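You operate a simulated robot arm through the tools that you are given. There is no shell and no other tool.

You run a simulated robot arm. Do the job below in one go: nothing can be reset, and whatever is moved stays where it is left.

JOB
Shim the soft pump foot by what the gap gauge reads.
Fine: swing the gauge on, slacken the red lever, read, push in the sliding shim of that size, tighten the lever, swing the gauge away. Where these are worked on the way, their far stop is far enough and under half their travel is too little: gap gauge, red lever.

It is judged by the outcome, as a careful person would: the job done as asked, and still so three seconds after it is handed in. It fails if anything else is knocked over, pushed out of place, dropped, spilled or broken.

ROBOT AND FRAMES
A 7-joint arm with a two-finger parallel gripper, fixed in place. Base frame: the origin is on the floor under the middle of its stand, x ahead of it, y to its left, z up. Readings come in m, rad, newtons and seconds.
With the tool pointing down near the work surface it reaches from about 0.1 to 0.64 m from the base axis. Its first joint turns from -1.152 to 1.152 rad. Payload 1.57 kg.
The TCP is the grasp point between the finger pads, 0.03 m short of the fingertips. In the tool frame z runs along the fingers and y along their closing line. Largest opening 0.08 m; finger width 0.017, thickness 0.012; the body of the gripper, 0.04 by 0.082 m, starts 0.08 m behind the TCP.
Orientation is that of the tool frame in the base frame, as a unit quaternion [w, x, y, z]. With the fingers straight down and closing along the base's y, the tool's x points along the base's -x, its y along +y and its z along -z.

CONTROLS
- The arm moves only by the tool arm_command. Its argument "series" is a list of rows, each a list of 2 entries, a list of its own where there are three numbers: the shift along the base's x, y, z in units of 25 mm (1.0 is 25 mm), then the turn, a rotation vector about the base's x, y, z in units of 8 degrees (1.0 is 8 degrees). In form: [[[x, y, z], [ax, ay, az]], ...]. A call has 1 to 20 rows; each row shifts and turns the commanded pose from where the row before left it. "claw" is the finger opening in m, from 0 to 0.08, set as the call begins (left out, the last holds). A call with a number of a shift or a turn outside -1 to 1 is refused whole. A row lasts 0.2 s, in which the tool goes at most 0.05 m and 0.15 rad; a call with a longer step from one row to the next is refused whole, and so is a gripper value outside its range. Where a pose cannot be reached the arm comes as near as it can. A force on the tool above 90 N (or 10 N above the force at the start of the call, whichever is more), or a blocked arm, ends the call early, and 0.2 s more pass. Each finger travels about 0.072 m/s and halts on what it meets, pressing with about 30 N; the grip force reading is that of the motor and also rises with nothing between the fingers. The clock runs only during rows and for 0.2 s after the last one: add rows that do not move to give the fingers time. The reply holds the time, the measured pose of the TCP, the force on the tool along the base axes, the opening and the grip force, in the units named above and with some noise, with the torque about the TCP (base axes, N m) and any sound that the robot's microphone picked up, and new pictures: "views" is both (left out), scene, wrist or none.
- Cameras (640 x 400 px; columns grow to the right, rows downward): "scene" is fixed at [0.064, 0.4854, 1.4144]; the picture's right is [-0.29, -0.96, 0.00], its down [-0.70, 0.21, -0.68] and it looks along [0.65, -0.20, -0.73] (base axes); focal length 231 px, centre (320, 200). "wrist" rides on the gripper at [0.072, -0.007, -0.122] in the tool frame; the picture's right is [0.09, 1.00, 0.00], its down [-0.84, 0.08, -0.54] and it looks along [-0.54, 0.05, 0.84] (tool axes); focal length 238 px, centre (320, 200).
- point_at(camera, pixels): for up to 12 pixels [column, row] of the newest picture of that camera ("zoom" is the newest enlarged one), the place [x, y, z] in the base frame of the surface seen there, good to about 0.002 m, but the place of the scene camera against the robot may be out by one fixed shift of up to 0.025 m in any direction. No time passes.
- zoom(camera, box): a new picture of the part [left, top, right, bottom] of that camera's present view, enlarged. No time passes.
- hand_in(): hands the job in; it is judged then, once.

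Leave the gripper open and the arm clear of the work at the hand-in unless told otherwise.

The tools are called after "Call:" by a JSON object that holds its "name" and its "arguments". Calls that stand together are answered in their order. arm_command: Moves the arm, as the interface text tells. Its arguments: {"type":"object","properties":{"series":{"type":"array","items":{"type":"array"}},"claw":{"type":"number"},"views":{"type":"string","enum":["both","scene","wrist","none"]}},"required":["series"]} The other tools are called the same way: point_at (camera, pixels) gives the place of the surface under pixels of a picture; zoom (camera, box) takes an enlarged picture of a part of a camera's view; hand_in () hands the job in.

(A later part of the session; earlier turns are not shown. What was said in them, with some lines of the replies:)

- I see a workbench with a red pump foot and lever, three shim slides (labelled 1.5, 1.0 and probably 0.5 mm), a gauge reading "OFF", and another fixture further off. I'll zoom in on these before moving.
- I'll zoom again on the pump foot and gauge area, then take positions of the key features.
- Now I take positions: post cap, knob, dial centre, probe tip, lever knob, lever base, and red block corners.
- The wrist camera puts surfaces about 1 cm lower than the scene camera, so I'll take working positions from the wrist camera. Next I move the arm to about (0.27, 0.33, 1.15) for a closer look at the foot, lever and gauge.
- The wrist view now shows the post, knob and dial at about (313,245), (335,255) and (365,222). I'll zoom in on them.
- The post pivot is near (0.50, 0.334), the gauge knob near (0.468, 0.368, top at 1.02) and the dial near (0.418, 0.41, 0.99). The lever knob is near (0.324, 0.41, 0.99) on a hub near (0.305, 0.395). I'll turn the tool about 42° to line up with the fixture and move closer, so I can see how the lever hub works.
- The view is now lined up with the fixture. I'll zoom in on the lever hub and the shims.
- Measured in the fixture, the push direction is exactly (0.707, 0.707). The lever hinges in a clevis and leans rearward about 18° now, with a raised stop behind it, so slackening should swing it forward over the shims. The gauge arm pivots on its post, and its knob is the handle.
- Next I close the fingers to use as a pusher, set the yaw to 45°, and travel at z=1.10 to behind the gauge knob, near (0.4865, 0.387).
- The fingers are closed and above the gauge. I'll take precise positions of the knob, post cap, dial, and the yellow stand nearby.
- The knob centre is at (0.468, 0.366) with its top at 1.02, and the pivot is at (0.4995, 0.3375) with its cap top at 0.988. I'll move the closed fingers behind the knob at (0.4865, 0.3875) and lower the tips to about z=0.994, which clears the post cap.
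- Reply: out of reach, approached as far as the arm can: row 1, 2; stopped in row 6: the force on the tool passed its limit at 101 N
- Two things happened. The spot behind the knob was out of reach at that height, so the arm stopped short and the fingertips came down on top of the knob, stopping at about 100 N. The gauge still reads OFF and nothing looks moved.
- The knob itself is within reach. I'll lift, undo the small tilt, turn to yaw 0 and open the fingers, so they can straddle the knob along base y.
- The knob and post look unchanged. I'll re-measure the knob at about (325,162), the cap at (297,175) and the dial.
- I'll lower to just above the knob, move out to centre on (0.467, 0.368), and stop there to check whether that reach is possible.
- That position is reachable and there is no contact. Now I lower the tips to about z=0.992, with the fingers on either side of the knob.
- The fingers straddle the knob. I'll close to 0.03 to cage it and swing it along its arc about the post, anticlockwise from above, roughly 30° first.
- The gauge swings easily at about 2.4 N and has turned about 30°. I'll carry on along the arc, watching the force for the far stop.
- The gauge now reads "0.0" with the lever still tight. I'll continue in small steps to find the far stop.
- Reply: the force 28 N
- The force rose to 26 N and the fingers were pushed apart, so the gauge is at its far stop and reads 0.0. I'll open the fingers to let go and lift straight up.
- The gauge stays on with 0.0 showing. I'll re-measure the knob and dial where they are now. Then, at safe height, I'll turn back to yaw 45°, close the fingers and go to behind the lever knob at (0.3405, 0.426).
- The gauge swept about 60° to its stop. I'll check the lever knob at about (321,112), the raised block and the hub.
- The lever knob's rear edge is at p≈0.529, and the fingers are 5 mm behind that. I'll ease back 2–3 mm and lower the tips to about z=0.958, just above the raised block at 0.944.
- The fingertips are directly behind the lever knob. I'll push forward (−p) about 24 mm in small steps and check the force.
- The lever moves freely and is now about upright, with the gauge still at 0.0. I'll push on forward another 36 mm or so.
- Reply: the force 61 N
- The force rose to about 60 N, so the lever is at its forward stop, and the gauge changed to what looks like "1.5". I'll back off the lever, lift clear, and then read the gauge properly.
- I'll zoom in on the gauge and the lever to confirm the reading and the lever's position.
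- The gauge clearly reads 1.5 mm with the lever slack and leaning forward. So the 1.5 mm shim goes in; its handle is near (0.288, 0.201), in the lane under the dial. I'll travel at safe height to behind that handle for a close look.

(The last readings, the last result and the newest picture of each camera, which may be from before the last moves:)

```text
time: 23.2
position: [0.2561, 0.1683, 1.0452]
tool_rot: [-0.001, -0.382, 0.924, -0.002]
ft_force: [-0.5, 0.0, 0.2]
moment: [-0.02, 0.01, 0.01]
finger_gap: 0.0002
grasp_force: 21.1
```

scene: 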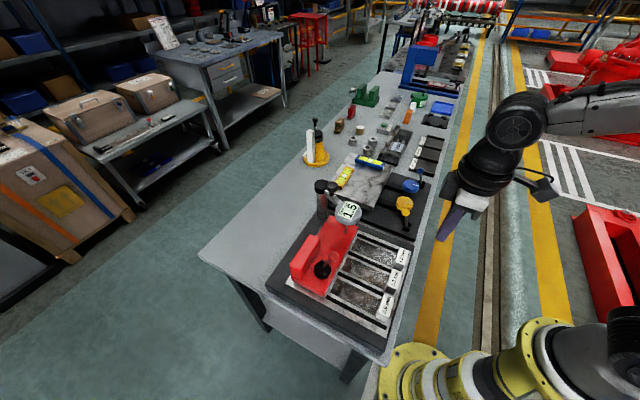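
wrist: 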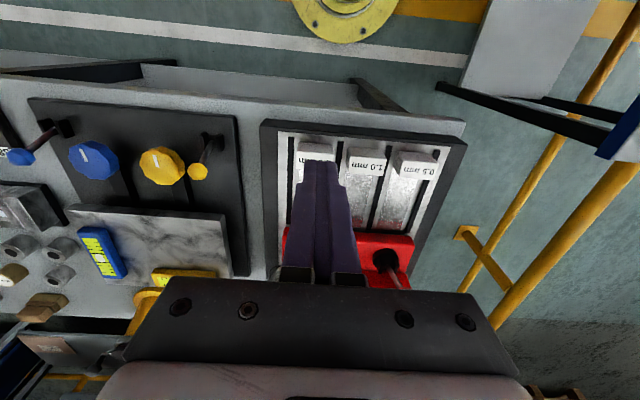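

The 1.5 handle is at about (318,150), right in front of the fingertips. I'll zoom in and measure its faces.

Call:
{"name": "zoom", "arguments": {"camera": "wrist", "box": [260, 115, 450, 245]}}

Call:
{"name": "point_at", "arguments": {"camera": "wrist", "pixels": [[318, 147], [300, 145], [336, 150], [318, 143], [300, 157], [340, 160], [350, 153], [355, 150], [383, 152], [365, 150], [365, 165], [415, 155]]}}

```text
3.08 times, centred on (355, 180) of wrist
```

zoom: 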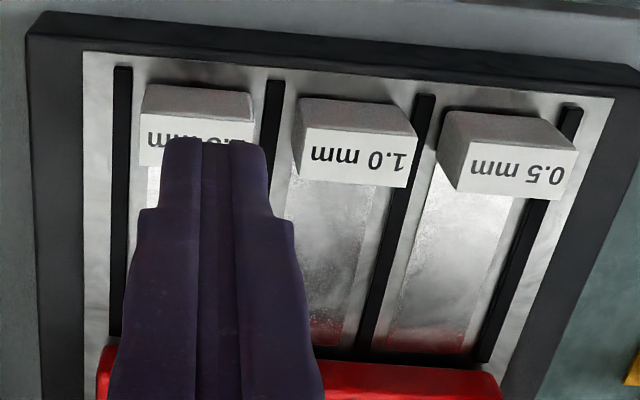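

```text
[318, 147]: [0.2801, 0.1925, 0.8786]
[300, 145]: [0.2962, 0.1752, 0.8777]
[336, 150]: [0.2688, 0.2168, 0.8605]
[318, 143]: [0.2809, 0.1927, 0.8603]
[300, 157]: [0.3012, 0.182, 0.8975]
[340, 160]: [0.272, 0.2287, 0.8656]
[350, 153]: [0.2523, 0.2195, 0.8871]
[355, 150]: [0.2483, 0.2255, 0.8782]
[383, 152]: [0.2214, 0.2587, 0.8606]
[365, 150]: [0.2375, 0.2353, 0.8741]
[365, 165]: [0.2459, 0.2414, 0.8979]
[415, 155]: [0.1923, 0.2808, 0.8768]
```

The handle's rear face is at p≈0.334, its top at z≈0.8975, and the plate at 0.861. I'll tilt the fingertips 16° forward so the gripper body stays clear of the dial later, then lower behind the handle with the tips at about z=0.876.

Call:
{"name": "arm_command", "arguments": {"series": [[[0.08, 0.08, 0], [0.707, -0.707, 0]], [[0.08, 0.08, 0], [0.707, -0.707, 0]], [[0, 0, -0.93], [0, 0, 0]], [[0, 0, -0.93], [0, 0, 0]], [[0, 0, -0.93], [0, 0, 0]], [[0, 0, -0.93], [0, 0, 0]], [[0, 0, -0.93], [0, 0, 0]], [[0, 0, -0.93], [0, 0, 0]]], "views": "both"}}

```text
time: 25.0
position: [0.2601, 0.1717, 0.9068]
tool_rot: [0.128, -0.378, 0.915, 0.051]
ft_force: [0.0, 0.0, -0.1]
moment: [0.03, -0.01, -0.02]
finger_gap: 0.0001
grasp_force: 21.6
```

scene: 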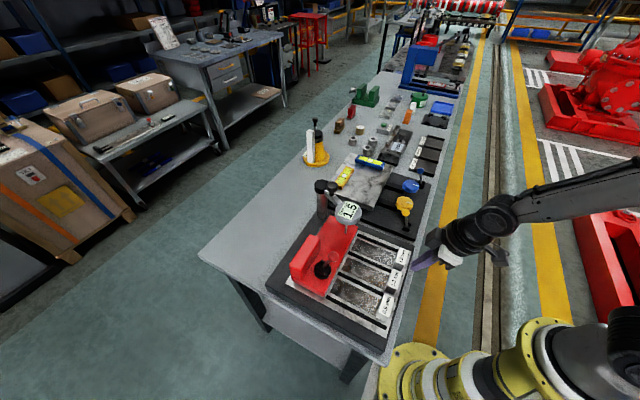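
wrist: 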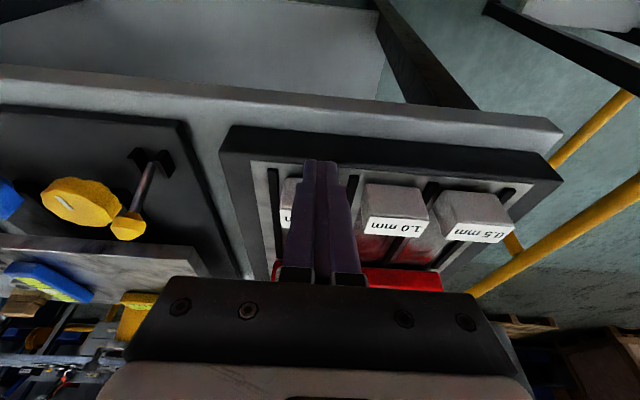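

The fingertips are behind the 1.5 handle. I'll push along +p in 10 mm steps, 40 mm first.

Call:
{"name": "arm_command", "arguments": {"series": [[[0.283, 0.283, 0], [0, 0, 0]], [[0.283, 0.283, 0], [0, 0, 0]], [[0.283, 0.283, 0], [0, 0, 0]], [[0.283, 0.283, 0], [0, 0, 0]]], "views": "both"}}

```text
time: 26.0
position: [0.2888, 0.2017, 0.9062]
tool_rot: [0.128, -0.378, 0.915, 0.051]
ft_force: [-0.8, -0.1, 0.0]
moment: [0.0, 0.03, -0.01]
finger_gap: 0.0001
grasp_force: 21.2
```

scene: 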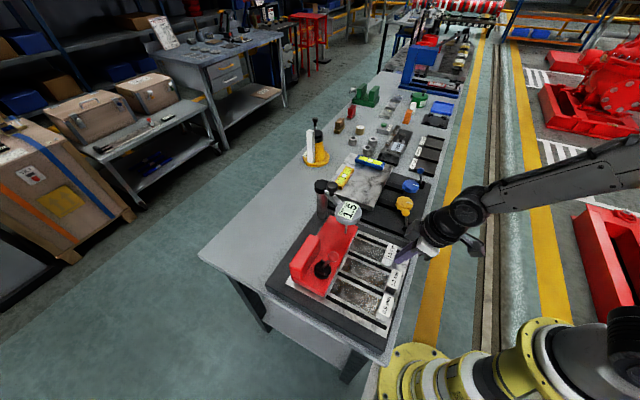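
wrist: 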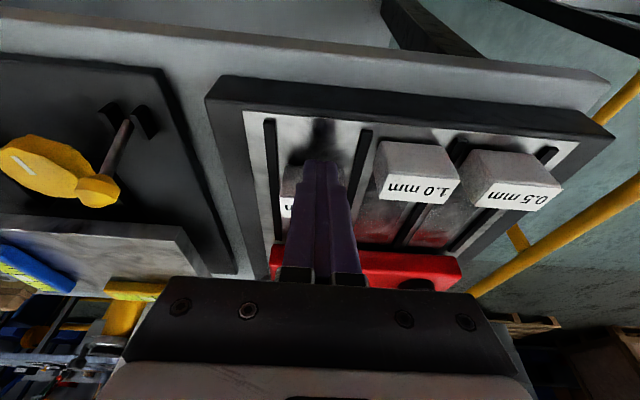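

The 1.5 shim is sliding smoothly with almost no force, and the other two haven't moved. I'll push another 50 mm.

Call:
{"name": "arm_command", "arguments": {"series": [[[0.283, 0.283, 0], [0, 0, 0]], [[0.283, 0.283, 0], [0, 0, 0]], [[0.283, 0.283, 0], [0, 0, 0]], [[0.283, 0.283, 0], [0, 0, 0]], [[0.283, 0.283, 0], [0, 0, 0]]], "views": "both"}}

```text
time: 27.2
position: [0.299, 0.2199, 0.8915]
tool_rot: [0.079, -0.38, 0.92, 0.043]
ft_force: [-39.3, -59.1, -11.1]
moment: [0.3, -0.18, -0.13]
finger_gap: 0.0002
grasp_force: 21.3
```

scene: 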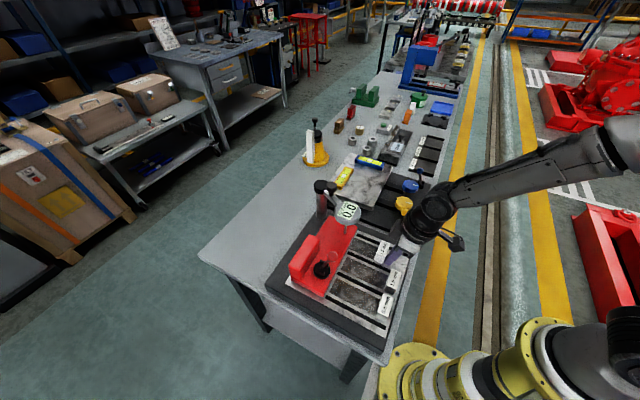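
wrist: 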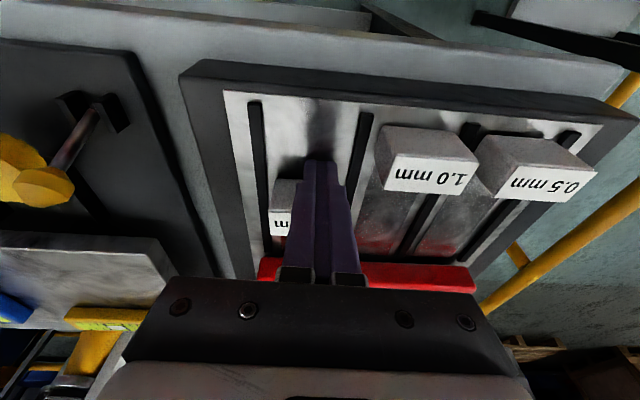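

The push met a firm stop at about 70 N, and the gauge in the scene now seems to read 0.0, so the shim is filling the gap. I'll back off along −p, rise and look.

Call:
{"name": "arm_command", "arguments": {"series": [[[-0.5, -0.5, 0], [0, 0, 0]], [[-0.5, -0.5, 0], [0, 0, 0]], [[-0.5, -0.5, 0], [0, 0, 0]], [[-0.3, -0.3, 0.2], [0, 0, 0]], [[0, 0, 0.9], [0, 0, 0]], [[0, 0, 0.9], [0, 0, 0]], [[0, 0, 0.9], [-0.707, 0.707, 0]], [[0, 0, 0.9], [-0.707, 0.707, 0]], [[0, 0, 0.9], [0, 0, 0]]], "views": "both"}}

```text
time: 29.2
position: [0.2789, 0.1923, 1.0243]
tool_rot: [-0.003, -0.381, 0.924, -0.003]
ft_force: [-0.4, -0.1, -0.1]
moment: [-0.01, 0.0, -0.01]
finger_gap: 0.0
grasp_force: 21.9
```

scene: 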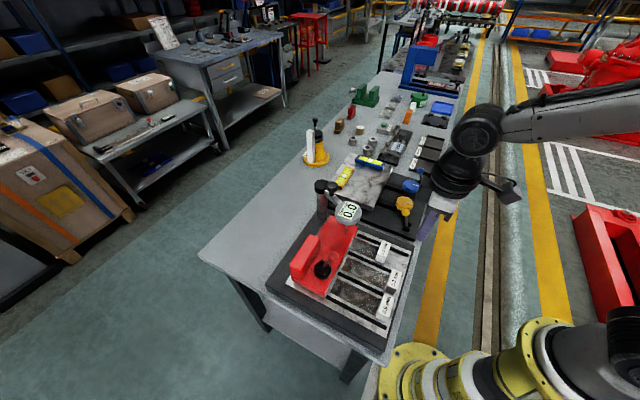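
wrist: 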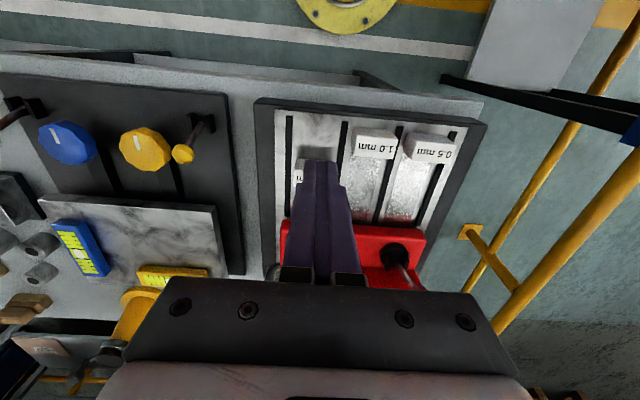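

I'll zoom in from both cameras to see the gauge reading and how far the shim went in.

Call:
{"name": "zoom", "arguments": {"camera": "scene", "box": [325, 185, 425, 295]}}

Call:
{"name": "zoom", "arguments": {"camera": "wrist", "box": [260, 100, 450, 240]}}

Call:
{"name": "point_at", "arguments": {"camera": "scene", "pixels": [[383, 250], [396, 278], [388, 303], [384, 243], [376, 252]]}}

Call:
{"name": "point_at", "arguments": {"camera": "wrist", "pixels": [[299, 165], [376, 140], [430, 145], [299, 178]]}}

```text
3.64 times, centred on (375, 240) of scene
```

zoom: 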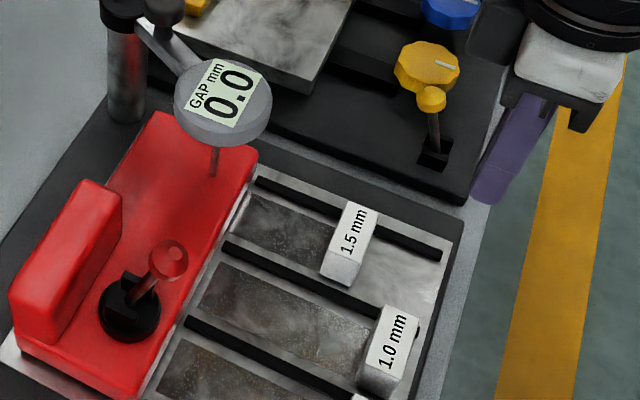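

```text
2.86 times, centred on (355, 170) of wrist
```

zoom: 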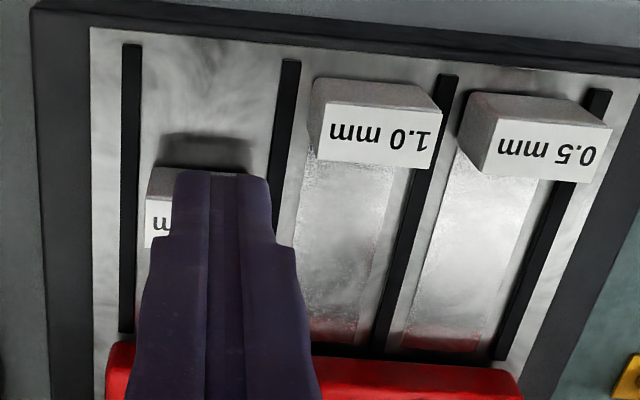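

```text
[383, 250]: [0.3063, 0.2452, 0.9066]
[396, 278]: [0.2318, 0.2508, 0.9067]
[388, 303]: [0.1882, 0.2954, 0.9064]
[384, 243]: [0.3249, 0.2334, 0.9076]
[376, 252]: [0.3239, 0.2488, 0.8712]
```

```text
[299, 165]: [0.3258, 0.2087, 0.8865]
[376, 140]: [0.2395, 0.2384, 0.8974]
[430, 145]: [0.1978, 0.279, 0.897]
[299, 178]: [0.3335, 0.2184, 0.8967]
```

The gauge reads 0.0 with the shim in; the handle moved in about 44 mm before the firm stop. To be sure it was the shim's own stop, I'll re-seat it with the tool upright (there is plenty of dial clearance here) and see whether it goes any further. First I lower behind it again.

Call:
{"name": "arm_command", "arguments": {"series": [[[0.33, 0.33, 0], [0, 0, 0]], [[0, 0, -0.95], [0, 0, 0]], [[0, 0, -0.95], [0, 0, 0]], [[0, 0, -0.95], [0, 0, 0]], [[0, 0, -0.95], [0, 0, 0]], [[0, 0, -0.95], [0, 0, 0]]], "views": "wrist"}}

```text
time: 30.6
position: [0.286, 0.201, 0.9057]
tool_rot: [-0.001, -0.382, 0.924, -0.002]
ft_force: [-0.1, 1.1, -1.7]
moment: [0.0, 0.01, -0.02]
finger_gap: 0.0002
grasp_force: 21.9
```

wrist: 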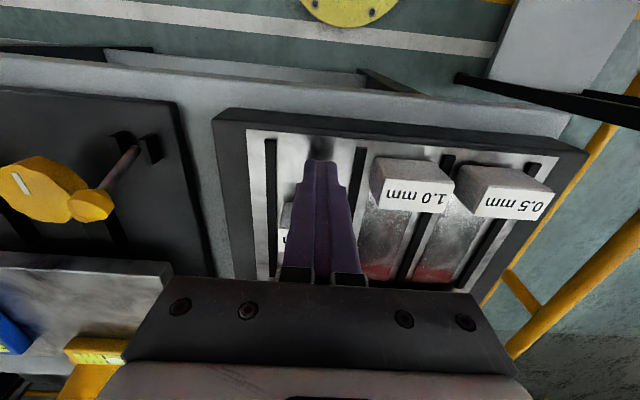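

I'll push in, with 4 mm steps near the expected contact, and read the force.

Call:
{"name": "arm_command", "arguments": {"series": [[[0.283, 0.283, 0], [0, 0, 0]], [[0.283, 0.283, 0], [0, 0, 0]], [[0.113, 0.113, 0], [0, 0, 0]], [[0.113, 0.113, 0], [0, 0, 0]], [[0.113, 0.113, 0], [0, 0, 0]]], "views": "both"}}

```text
time: 31.8
position: [0.3081, 0.2193, 0.9041]
tool_rot: [-0.007, -0.382, 0.924, -0.004]
ft_force: [-13.0, -15.8, 7.8]
moment: [0.07, 0.05, 0.02]
finger_gap: 0.0
grasp_force: 21.6
```

scene: 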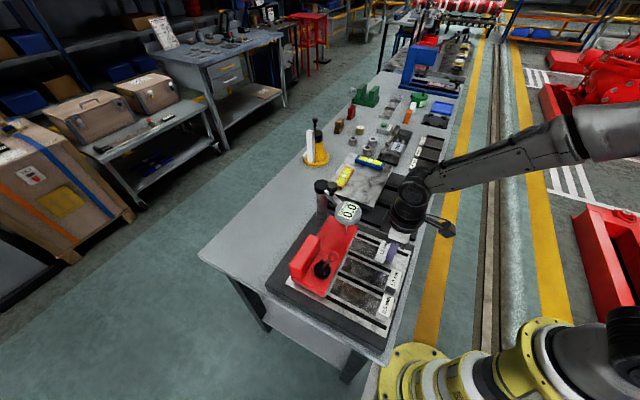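
wrist: 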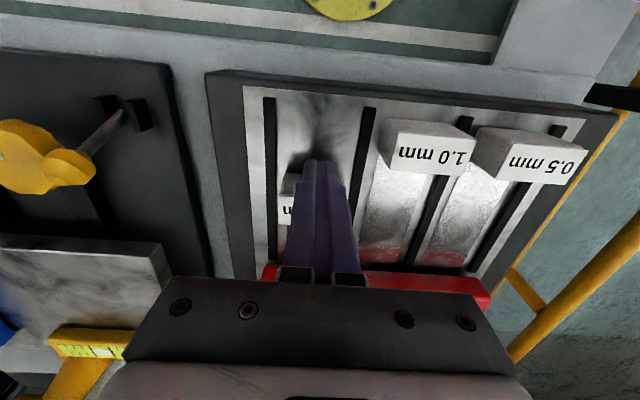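

There's 20 N of resistance at TCP p≈0.373. I'll push 6 mm more to see whether it is a hard stop.

Call:
{"name": "arm_command", "arguments": {"series": [[[0.085, 0.085, 0], [0, 0, 0]], [[0.085, 0.085, 0], [0, 0, 0]], [[0, 0, 0], [0, 0, 0]]], "views": "wrist"}}

```text
time: 32.6
position: [0.3086, 0.221, 0.9032]
tool_rot: [-0.014, -0.382, 0.924, -0.006]
ft_force: [-27.5, -38.9, 20.8]
moment: [-0.15, -0.03, 0.0]
finger_gap: 0.0
grasp_force: 21.2
```

wrist: 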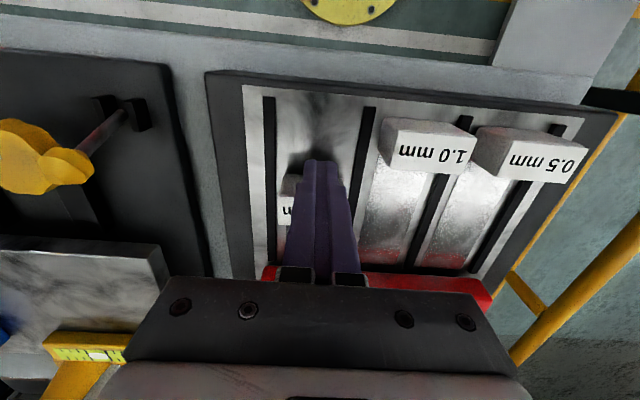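

It's a hard stop: the force doubled with hardly any movement. The 1.5 mm shim is fully home and the gauge reads 0.0. I'll back away, rise, and go to in front of the lever knob at (0.276, 0.359) to tighten it.

Call:
{"name": "arm_command", "arguments": {"series": [[[-0.45, -0.45, 0], [0, 0, 0]], [[-0.45, -0.45, 0], [0, 0, 0]], [[-0.2, -0.2, 0.3], [0, 0, 0]], [[0, 0, 0.95], [0, 0, 0]], [[0, 0, 0.95], [0, 0, 0]], [[0, 0, 0.95], [0, 0, 0]], [[0, 0, 0.95], [0, 0, 0]], [[0, 0, 0.95], [0, 0, 0]], [[0, 0, 0.95], [0, 0, 0]], [[0, 0, 0.95], [0, 0, 0]], [[-0.02, 0.9, 0], [0, 0, 0]], [[-0.02, 0.9, 0], [0, 0, 0]], [[-0.02, 0.9, 0], [0, 0, 0]], [[-0.02, 0.9, 0], [0, 0, 0]], [[-0.02, 0.9, 0], [0, 0, 0]]], "views": "both"}}

```text
time: 35.8
position: [0.2831, 0.3108, 1.0776]
tool_rot: [-0.002, -0.381, 0.924, -0.002]
ft_force: [0.8, 0.5, -0.2]
moment: [-0.01, 0.01, -0.01]
finger_gap: 0.0002
grasp_force: 21.2
```

scene: 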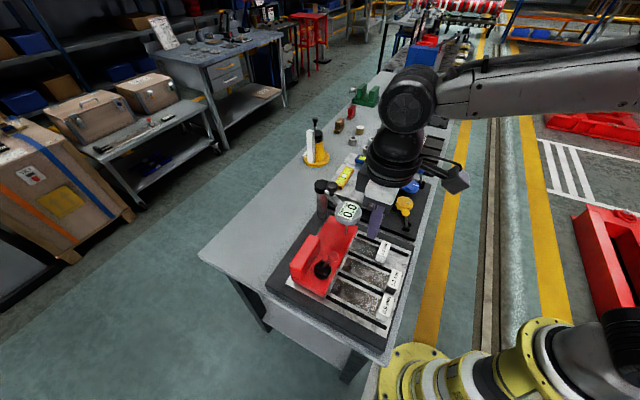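
wrist: 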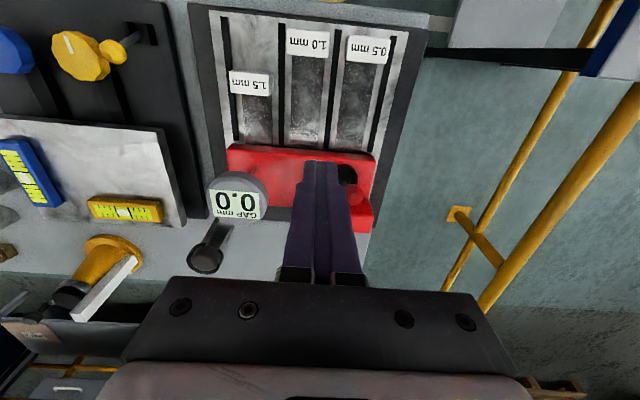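

The 1.5 handle sits well in and the others are unmoved. I'll shift over to just in front of the lever knob at height and measure it.

Call:
{"name": "arm_command", "arguments": {"series": [[[-0.27, 0.83, 0], [0, 0, 0]], [[-0.27, 0.83, 0], [0, 0, 0]]], "views": "wrist"}}

```text
time: 36.4
position: [0.2698, 0.3529, 1.079]
tool_rot: [-0.001, -0.382, 0.924, -0.003]
ft_force: [-0.6, -0.4, 0.0]
moment: [0.02, -0.01, 0.04]
finger_gap: 0.0
grasp_force: 21.6
```

wrist: 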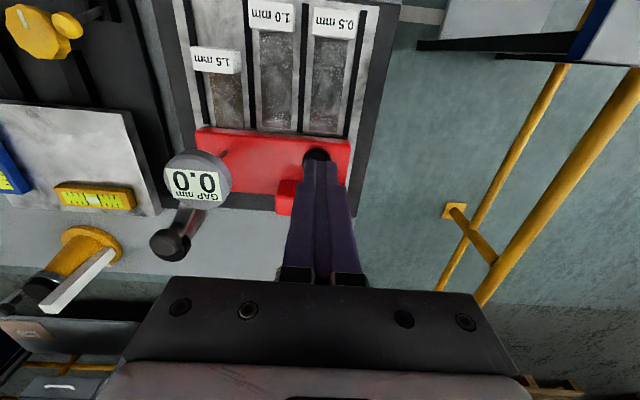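

The lever is hidden behind the fingers, but by the earlier measurement its knob front is at p≈0.465, about 16 mm ahead of my fingers. I'll lower the tips to about z=0.958.

Call:
{"name": "arm_command", "arguments": {"series": [[[0, 0, -0.91], [0, 0, 0]], [[0, 0, -0.91], [0, 0, 0]], [[0, 0, -0.91], [0, 0, 0]], [[0, 0, -0.91], [0, 0, 0]]], "views": "both"}}

```text
time: 37.4
position: [0.2718, 0.354, 0.9871]
tool_rot: [-0.001, -0.382, 0.924, -0.002]
ft_force: [0.5, 0.0, 0.5]
moment: [-0.01, -0.03, -0.01]
finger_gap: 0.0001
grasp_force: 21.1
```

scene: 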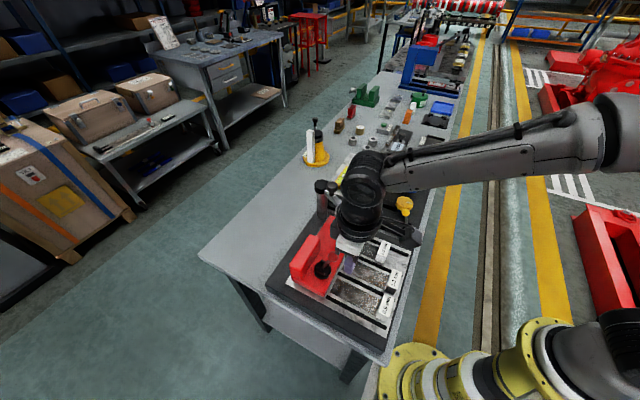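
wrist: 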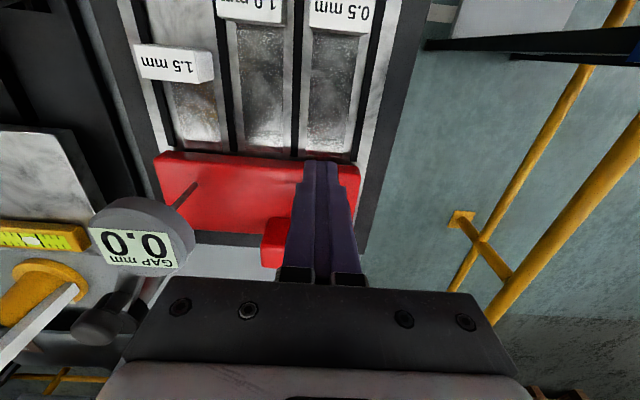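

I'll push rearward (+p) 40 mm, then finish in small steps to the tight stop.

Call:
{"name": "arm_command", "arguments": {"series": [[[0.226, 0.226, 0], [0, 0, 0]], [[0.226, 0.226, 0], [0, 0, 0]], [[0.226, 0.226, 0], [0, 0, 0]], [[0.226, 0.226, 0], [0, 0, 0]], [[0.226, 0.226, 0], [0, 0, 0]]], "views": "both"}}

```text
time: 38.6
position: [0.2995, 0.3816, 0.9877]
tool_rot: [-0.001, -0.382, 0.924, -0.002]
ft_force: [-0.2, 0.2, -0.4]
moment: [-0.02, 0.0, 0.0]
finger_gap: 0.0
grasp_force: 21.2
```

scene: 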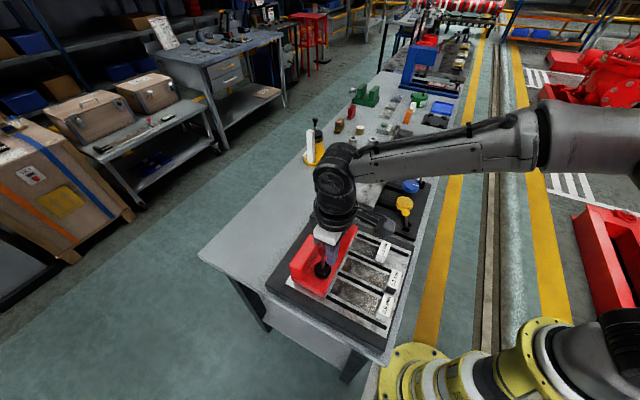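
wrist: 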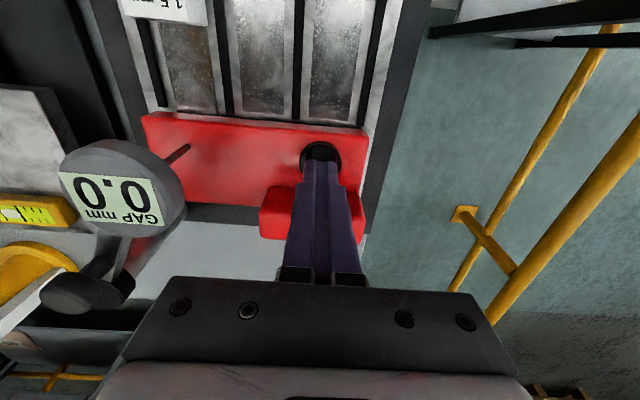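

There's no resistance yet at p≈0.482. I'll carry on in 5 mm steps.

Call:
{"name": "arm_command", "arguments": {"series": [[[0.141, 0.141, 0], [0, 0, 0]], [[0.141, 0.141, 0], [0, 0, 0]], [[0.141, 0.141, 0], [0, 0, 0]], [[0.141, 0.141, 0], [0, 0, 0]], [[0.141, 0.141, 0], [0, 0, 0]]], "views": "both"}}

```text
time: 39.8
position: [0.3155, 0.3985, 0.9871]
tool_rot: [-0.004, -0.382, 0.924, -0.004]
ft_force: [-6.4, -4.5, 1.8]
moment: [-0.11, 0.16, 0.04]
finger_gap: 0.0
grasp_force: 21.3
```

scene: 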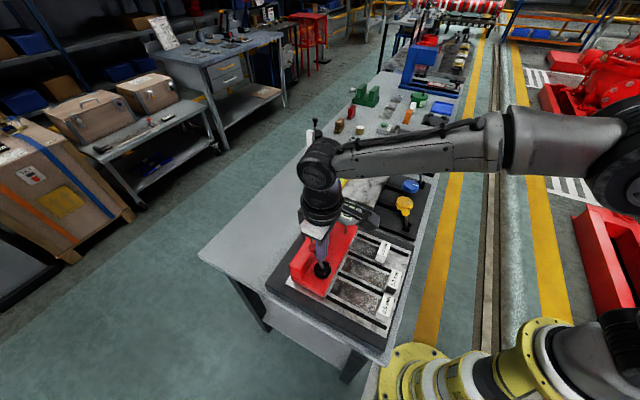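
wrist: 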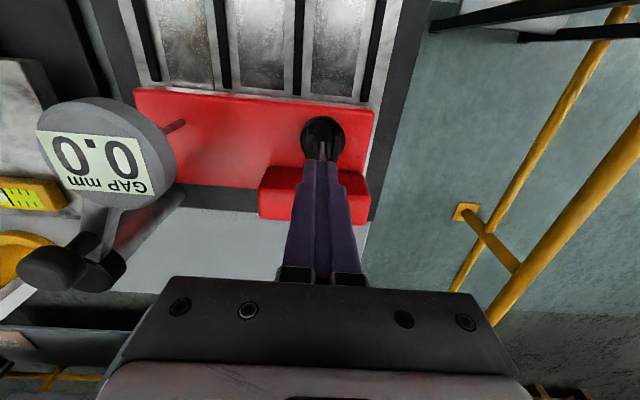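

Contact is building (about 8 N at p≈0.505), close to where the lever was at the start. I'll push 8 mm more to make sure it's at its stop.

Call:
{"name": "arm_command", "arguments": {"series": [[[0.113, 0.113, 0], [0, 0, 0]], [[0.113, 0.113, 0], [0, 0, 0]], [[0, 0, 0], [0, 0, 0]]], "views": "both"}}

```text
time: 40.6
position: [0.3163, 0.3983, 0.9865]
tool_rot: [-0.013, -0.382, 0.924, -0.008]
ft_force: [-38.1, -33.0, 19.6]
moment: [-0.83, 1.16, 0.06]
finger_gap: 0.0
grasp_force: 21.3
```

scene: 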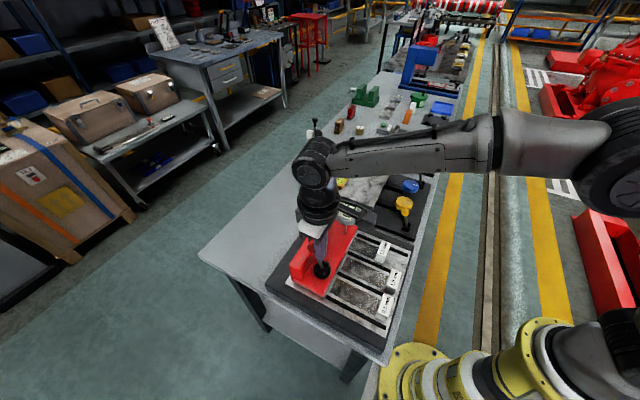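
wrist: 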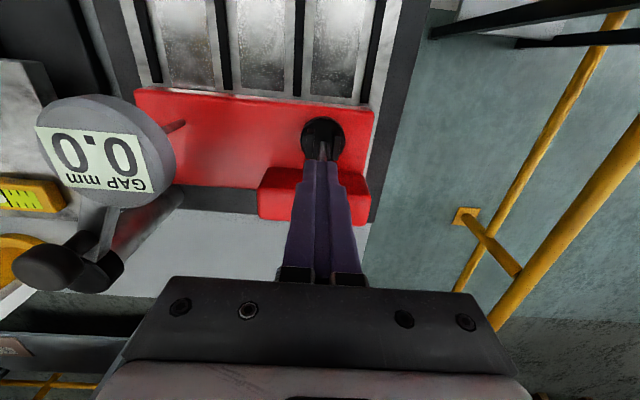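

The lever is at its tight stop: 50 N with no movement, and the gauge still reads 0.0. I'll back off, rise, turn to yaw 0, open the fingers and go above the gauge knob to swing it away.

Call:
{"name": "arm_command", "arguments": {"series": [[[-0.3, -0.3, 0], [0, 0, 0]], [[-0.4, -0.4, 0], [0, 0, 0]], [[-0.2, -0.2, 0.3], [0, 0, 0]], [[0, 0, 0.95], [0, 0, 0]], [[0, 0, 0.95], [0, 0, 0]], [[0, 0, 0.95], [0, 0, 0]], [[0, 0, 0.95], [0, 0, 0]], [[0, 0, 0.95], [0, 0, 0]], [[0.8, -0.3, 0], [0, 0, -0.8035]], [[0.8, -0.3, 0], [0, 0, -0.8035]], [[0.8, -0.3, 0], [0, 0, -0.8035]], [[0.8, -0.3, 0], [0, 0, -0.8035]], [[0.8, -0.3, 0], [0, 0, -0.8035]], [[0.8, -0.3, 0], [0, 0, -0.8035]], [[0.8, -0.3, 0], [0, 0, -0.8035]]], "claw": 0, "views": "both"}}

```text
time: 43.8
position: [0.4404, 0.3291, 1.1131]
tool_rot: [-0.002, 0.002, 1.0, -0.002]
ft_force: [-0.2, -0.2, 0.2]
moment: [-0.01, 0.02, -0.01]
finger_gap: 0.0003
grasp_force: 21.3
```

scene: 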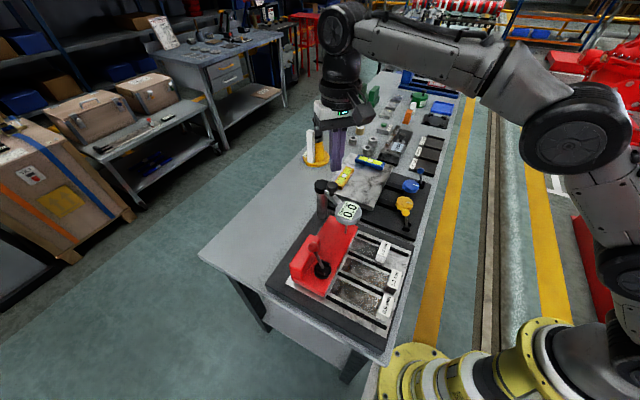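
wrist: 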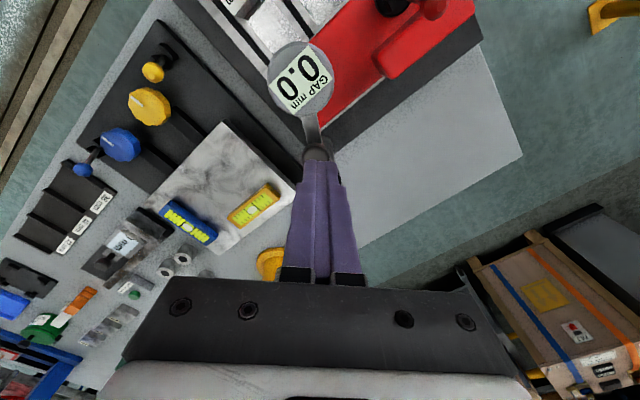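

The fingers are above the gauge. I'll open them to uncover the knob, and check that the lever stayed tight.

Call:
{"name": "arm_command", "arguments": {"series": [[[0, 0, 0], [0, 0, 0]], [[0, 0, 0], [0, 0, 0]]], "claw": 0.055, "views": "both"}}

Call:
{"name": "zoom", "arguments": {"camera": "scene", "box": [280, 180, 420, 310]}}

Call:
{"name": "point_at", "arguments": {"camera": "wrist", "pixels": [[317, 152], [317, 145], [317, 160], [306, 152], [328, 152], [320, 172], [300, 78]]}}

Call:
{"name": "zoom", "arguments": {"camera": "wrist", "box": [230, 60, 410, 200]}}

```text
time: 44.4
position: [0.4399, 0.3294, 1.1145]
tool_rot: [-0.002, 0.002, 1.0, -0.003]
ft_force: [-0.1, 0.3, 0.1]
moment: [-0.01, -0.01, 0.03]
finger_gap: 0.0551
grasp_force: 0.1
```

scene: 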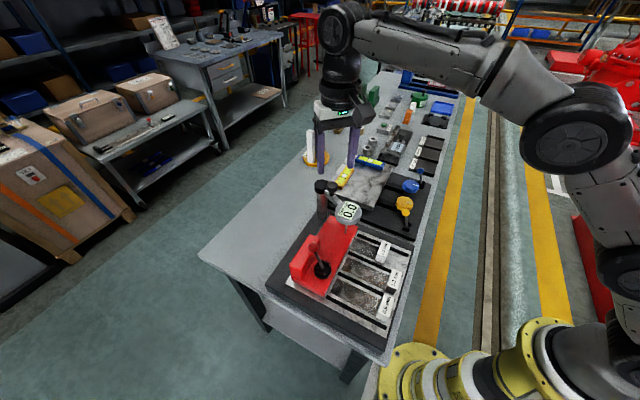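
wrist: 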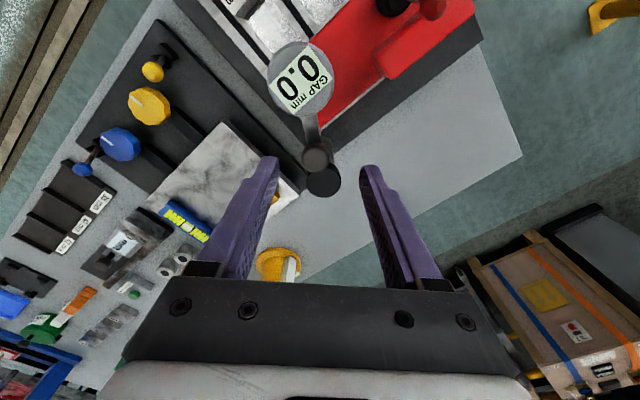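

```text
3.08 times, centred on (350, 245) of scene
```

zoom: 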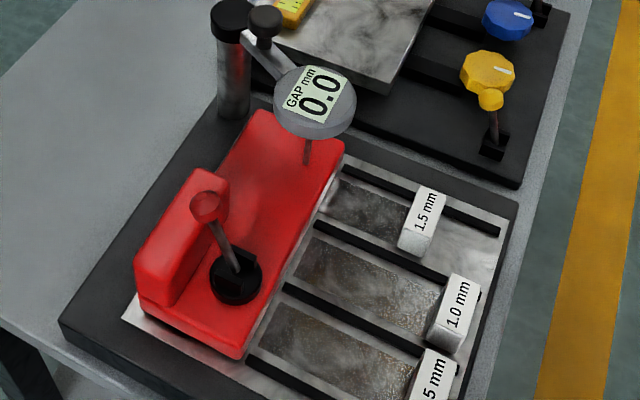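

```text
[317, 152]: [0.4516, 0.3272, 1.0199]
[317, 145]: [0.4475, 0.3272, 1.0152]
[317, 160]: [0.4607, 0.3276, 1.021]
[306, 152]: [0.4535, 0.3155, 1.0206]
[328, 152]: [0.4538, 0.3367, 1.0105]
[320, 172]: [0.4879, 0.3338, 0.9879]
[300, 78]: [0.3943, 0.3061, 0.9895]
```

```text
2.86 times, centred on (320, 130) of wrist
```

zoom: 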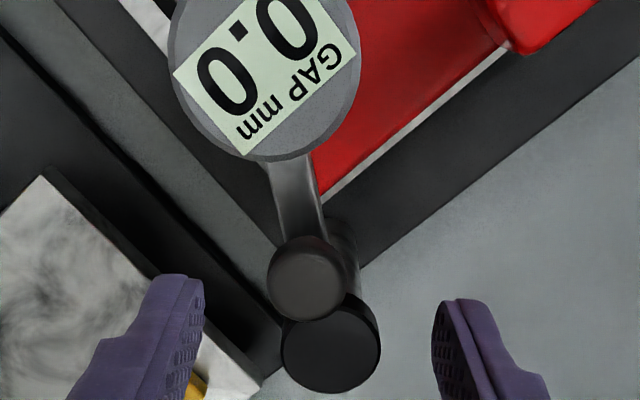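

The lever is back at its rear (tight) position, the 1.5 shim is in, and the gauge reads 0.0. The gauge knob centre is now at about (0.4575, 0.3255). I'll centre over it and lower the fingers either side, tips at about 0.992.

Call:
{"name": "arm_command", "arguments": {"series": [[[0.7, -0.16, 0], [0, 0, 0]], [[0, 0, -0.92], [0, 0, 0]], [[0, 0, -0.92], [0, 0, 0]], [[0, 0, -0.92], [0, 0, 0]], [[0, 0, -0.92], [0, 0, 0]]], "views": "wrist"}}

```text
time: 45.6
position: [0.4573, 0.3269, 1.0229]
tool_rot: [-0.002, 0.0, 1.0, -0.001]
ft_force: [0.6, -0.1, -0.1]
moment: [0.02, 0.01, 0.04]
finger_gap: 0.055
grasp_force: 0.0
```

wrist: 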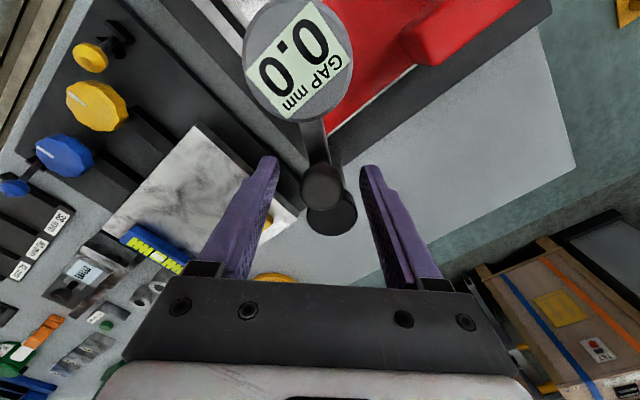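

I'll cage the knob again at 0.03 and sweep it back along the arc to its first position.

Call:
{"name": "arm_command", "arguments": {"series": [[[0, 0, 0], [0, 0, 0]], [[-0.064, 0.304, 0], [0, 0, 0]], [[-0.011, 0.31, 0], [0, 0, 0]], [[0.043, 0.307, 0], [0, 0, 0]], [[0.096, 0.295, 0], [0, 0, 0]], [[0.146, 0.274, 0], [0, 0, 0]]], "claw": 0.03, "views": "both"}}

```text
time: 47.0
position: [0.4631, 0.3636, 1.0229]
tool_rot: [-0.002, 0.001, 1.0, -0.003]
ft_force: [-0.2, -2.1, -0.6]
moment: [-0.02, 0.0, -0.03]
finger_gap: 0.0318
grasp_force: 1.4
```

scene: 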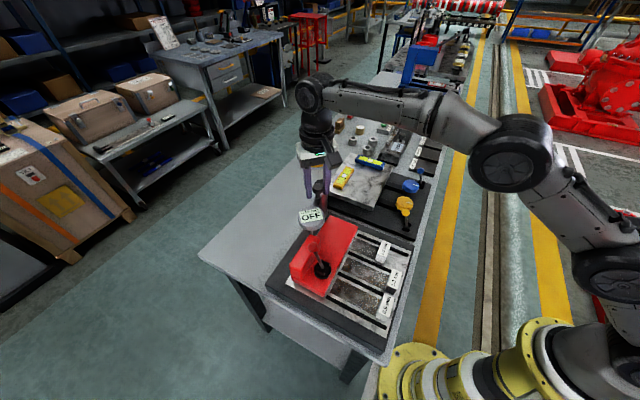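
wrist: 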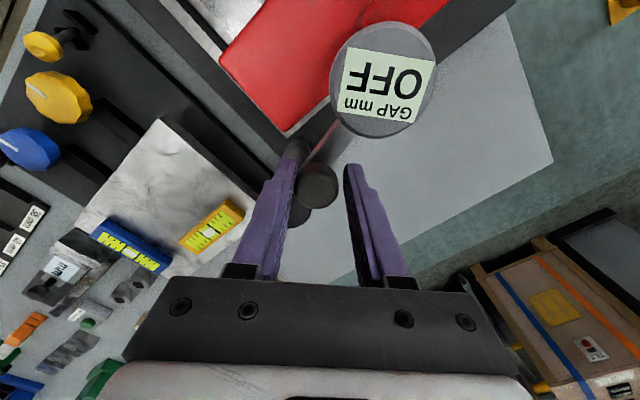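

The gauge is back to OFF and nearly home. I'll go on in small steps until I feel the stop.

Call:
{"name": "arm_command", "arguments": {"series": [[[0.19, 0.244, 0], [0, 0, 0]], [[0.115, 0.104, 0], [0, 0, 0]], [[0.115, 0.104, 0], [0, 0, 0]]], "views": "both"}}

```text
time: 47.8
position: [0.4725, 0.3735, 1.0223]
tool_rot: [-0.003, 0.002, 1.0, -0.003]
ft_force: [-2.9, -7.1, 0.5]
moment: [-0.08, 0.03, -0.02]
finger_gap: 0.0359
grasp_force: 3.1
```

scene: 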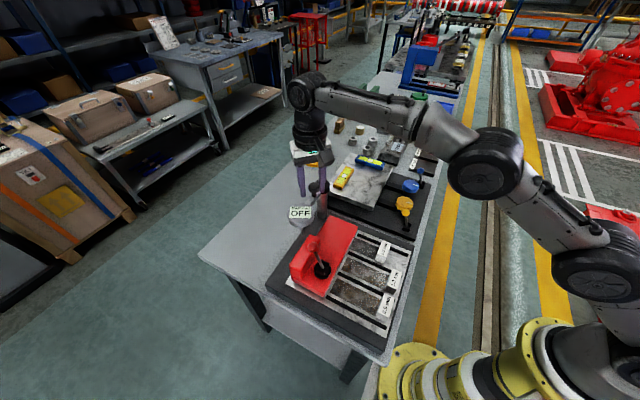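
wrist: 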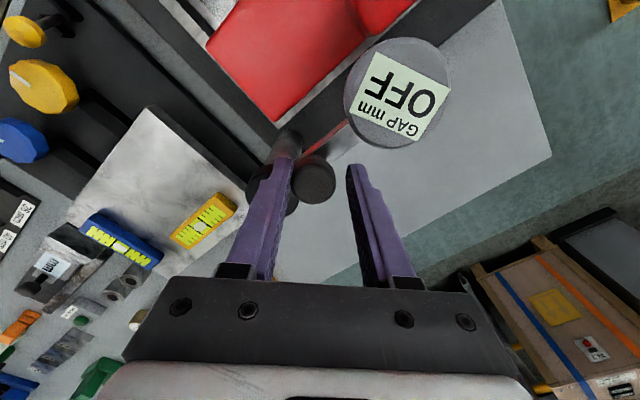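

The force is rising and the fingers are being pushed open a little, so it's at the stop. One last small nudge will confirm it.

Call:
{"name": "arm_command", "arguments": {"series": [[[0.02, 0.12, 0], [0, 0, 0]], [[0, 0, 0], [0, 0, 0]]], "views": "none"}}

```text
time: 48.4
position: [0.4729, 0.3766, 1.0226]
tool_rot: [-0.003, 0.001, 1.0, -0.003]
ft_force: [-5.4, -13.2, -1.3]
moment: [-0.16, 0.13, -0.08]
finger_gap: 0.0415
grasp_force: 6.8
```

The force doubled with the knob staying put, so the gauge is at its away stop. I'll re-centre, open the fingers, lift straight up and move back clear.

Call:
{"name": "arm_command", "arguments": {"series": [[[-0.2, -0.24, 0], [0, 0, 0]], [[0, 0, 0], [0, 0, 0]], [[0, 0, 0.8], [0, 0, 0]], [[0, 0, 0.9], [0, 0, 0]], [[0, 0, 0.9], [0, 0, 0]], [[-0.3, -0.3, 0.9], [0, 0, 0]], [[-0.8, -0.8, 0.5], [0, 0, 0]], [[-0.8, -0.8, 0.5], [0, 0, 0]], [[-0.8, -0.8, 0.5], [0, 0, 0]], [[-0.8, -0.8, 0.5], [0, 0, 0]], [[-0.8, -0.8, 0], [0, 0, 0]], [[-0.8, -0.8, 0], [0, 0, 0]]], "claw": 0.05, "views": "both"}}

```text
time: 51.0
position: [0.3416, 0.2453, 1.1596]
tool_rot: [-0.001, 0.001, 1.0, -0.002]
ft_force: [0.6, 1.0, 0.7]
moment: [0.02, -0.02, 0.0]
finger_gap: 0.0501
grasp_force: 0.1
```

scene: 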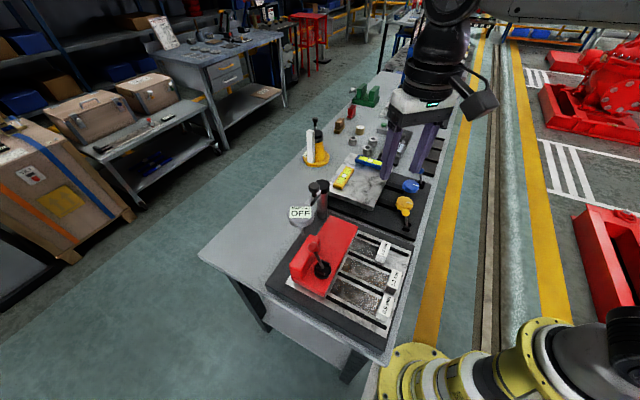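
wrist: 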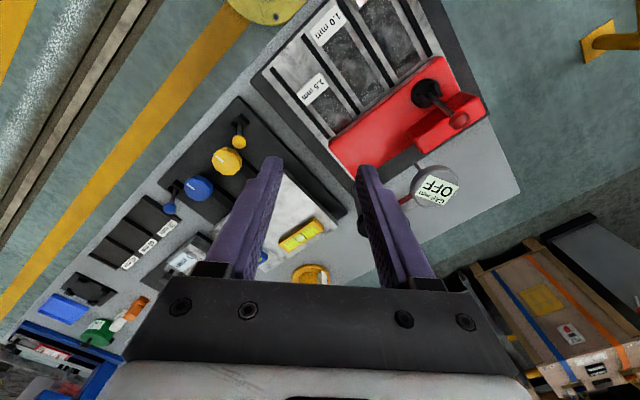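

I'll do a final check with zooms of the fixture: gauge, lever, shims and surroundings. I'll also open the gripper fully and rise a little more.

Call:
{"name": "arm_command", "arguments": {"series": [[[0, 0, 0.8], [0, 0, 0]], [[0, 0, 0.8], [0, 0, 0]]], "claw": 0.08, "views": "both"}}

Call:
{"name": "zoom", "arguments": {"camera": "scene", "box": [250, 170, 430, 350]}}

Call:
{"name": "zoom", "arguments": {"camera": "scene", "box": [290, 70, 470, 240]}}

Call:
{"name": "point_at", "arguments": {"camera": "scene", "pixels": [[311, 242], [300, 216], [383, 250], [392, 279], [386, 303]]}}

```text
time: 51.6
position: [0.3408, 0.2449, 1.2002]
tool_rot: [-0.002, 0.002, 1.0, -0.001]
ft_force: [-0.2, 0.0, -1.1]
moment: [0.01, 0.01, -0.02]
finger_gap: 0.0798
grasp_force: 0.2
```

scene: 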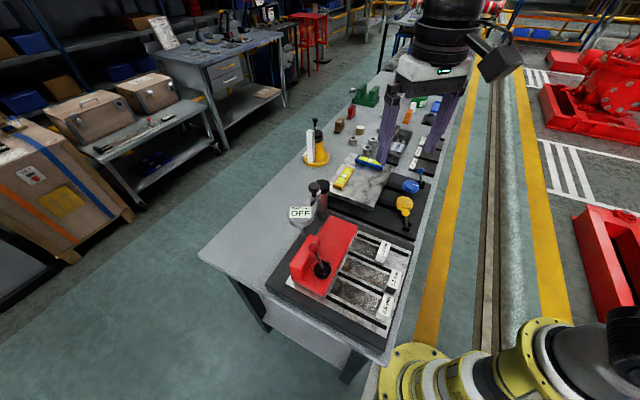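
wrist: 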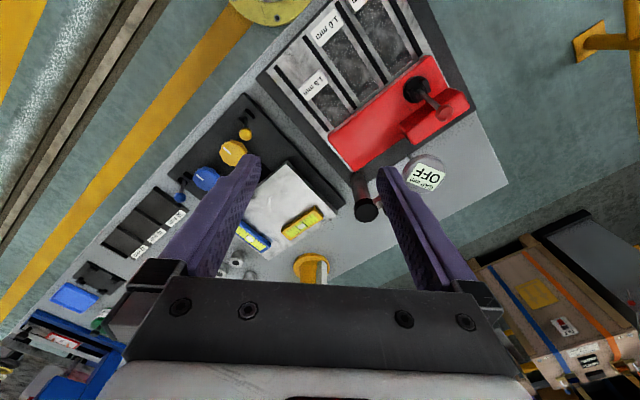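

```text
2.22 times, centred on (340, 260) of scene
```

zoom: 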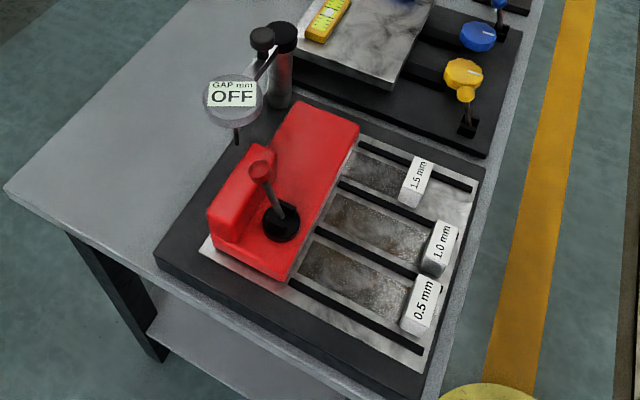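

```text
2.35 times, centred on (380, 155) of scene
```

zoom: 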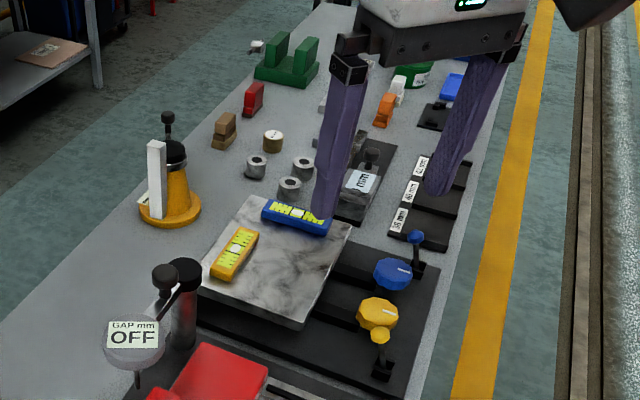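

```text
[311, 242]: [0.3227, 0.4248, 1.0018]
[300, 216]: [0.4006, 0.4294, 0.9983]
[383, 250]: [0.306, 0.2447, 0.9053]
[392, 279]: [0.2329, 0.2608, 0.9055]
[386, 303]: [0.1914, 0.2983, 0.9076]
```

Everything matches the job:
- **Gauge:** swung away and reading OFF, at its first position.
- **Red lever:** back at its tight stop.
- **Shims:** the 1.5 mm shim is pushed home against its stop. The 1.0 and 0.5 shims are unmoved.
- **Surroundings:** nothing else is disturbed, and the gripper is open and clear.

I'm handing in.

Call:
{"name": "hand_in", "arguments": {}}

```text
The job is handed in.
```

The pump foot is shimmed with the 1.5 mm sliding shim, which is the gap the gauge showed once the red lever was slackened. The job is handed in, but I don't have the verdict.

- **Gauge:** I swung it on to its far stop, and it read 0.0 with the lever tight and 1.5 with it slack. After the shim went in it read 0.0 again, and still did once the lever was tight. It is now swung away and reads OFF.
- **Shim:** it slid in about 44 mm and came up against a hard stop. I pushed it a second time to confirm it was fully in. The 1.0 and 0.5 mm shims did not move.
- **Lever:** it went to its forward stop to slacken and is back at its rear stop, where it started.

While first reaching for the gauge, the closed fingertips pressed down on top of its knob with about 100 N before the arm stopped. The gauge was still in place afterwards and swung and read normally.

Nothing else on the bench looks disturbed, and the arm was left clear with the gripper open.
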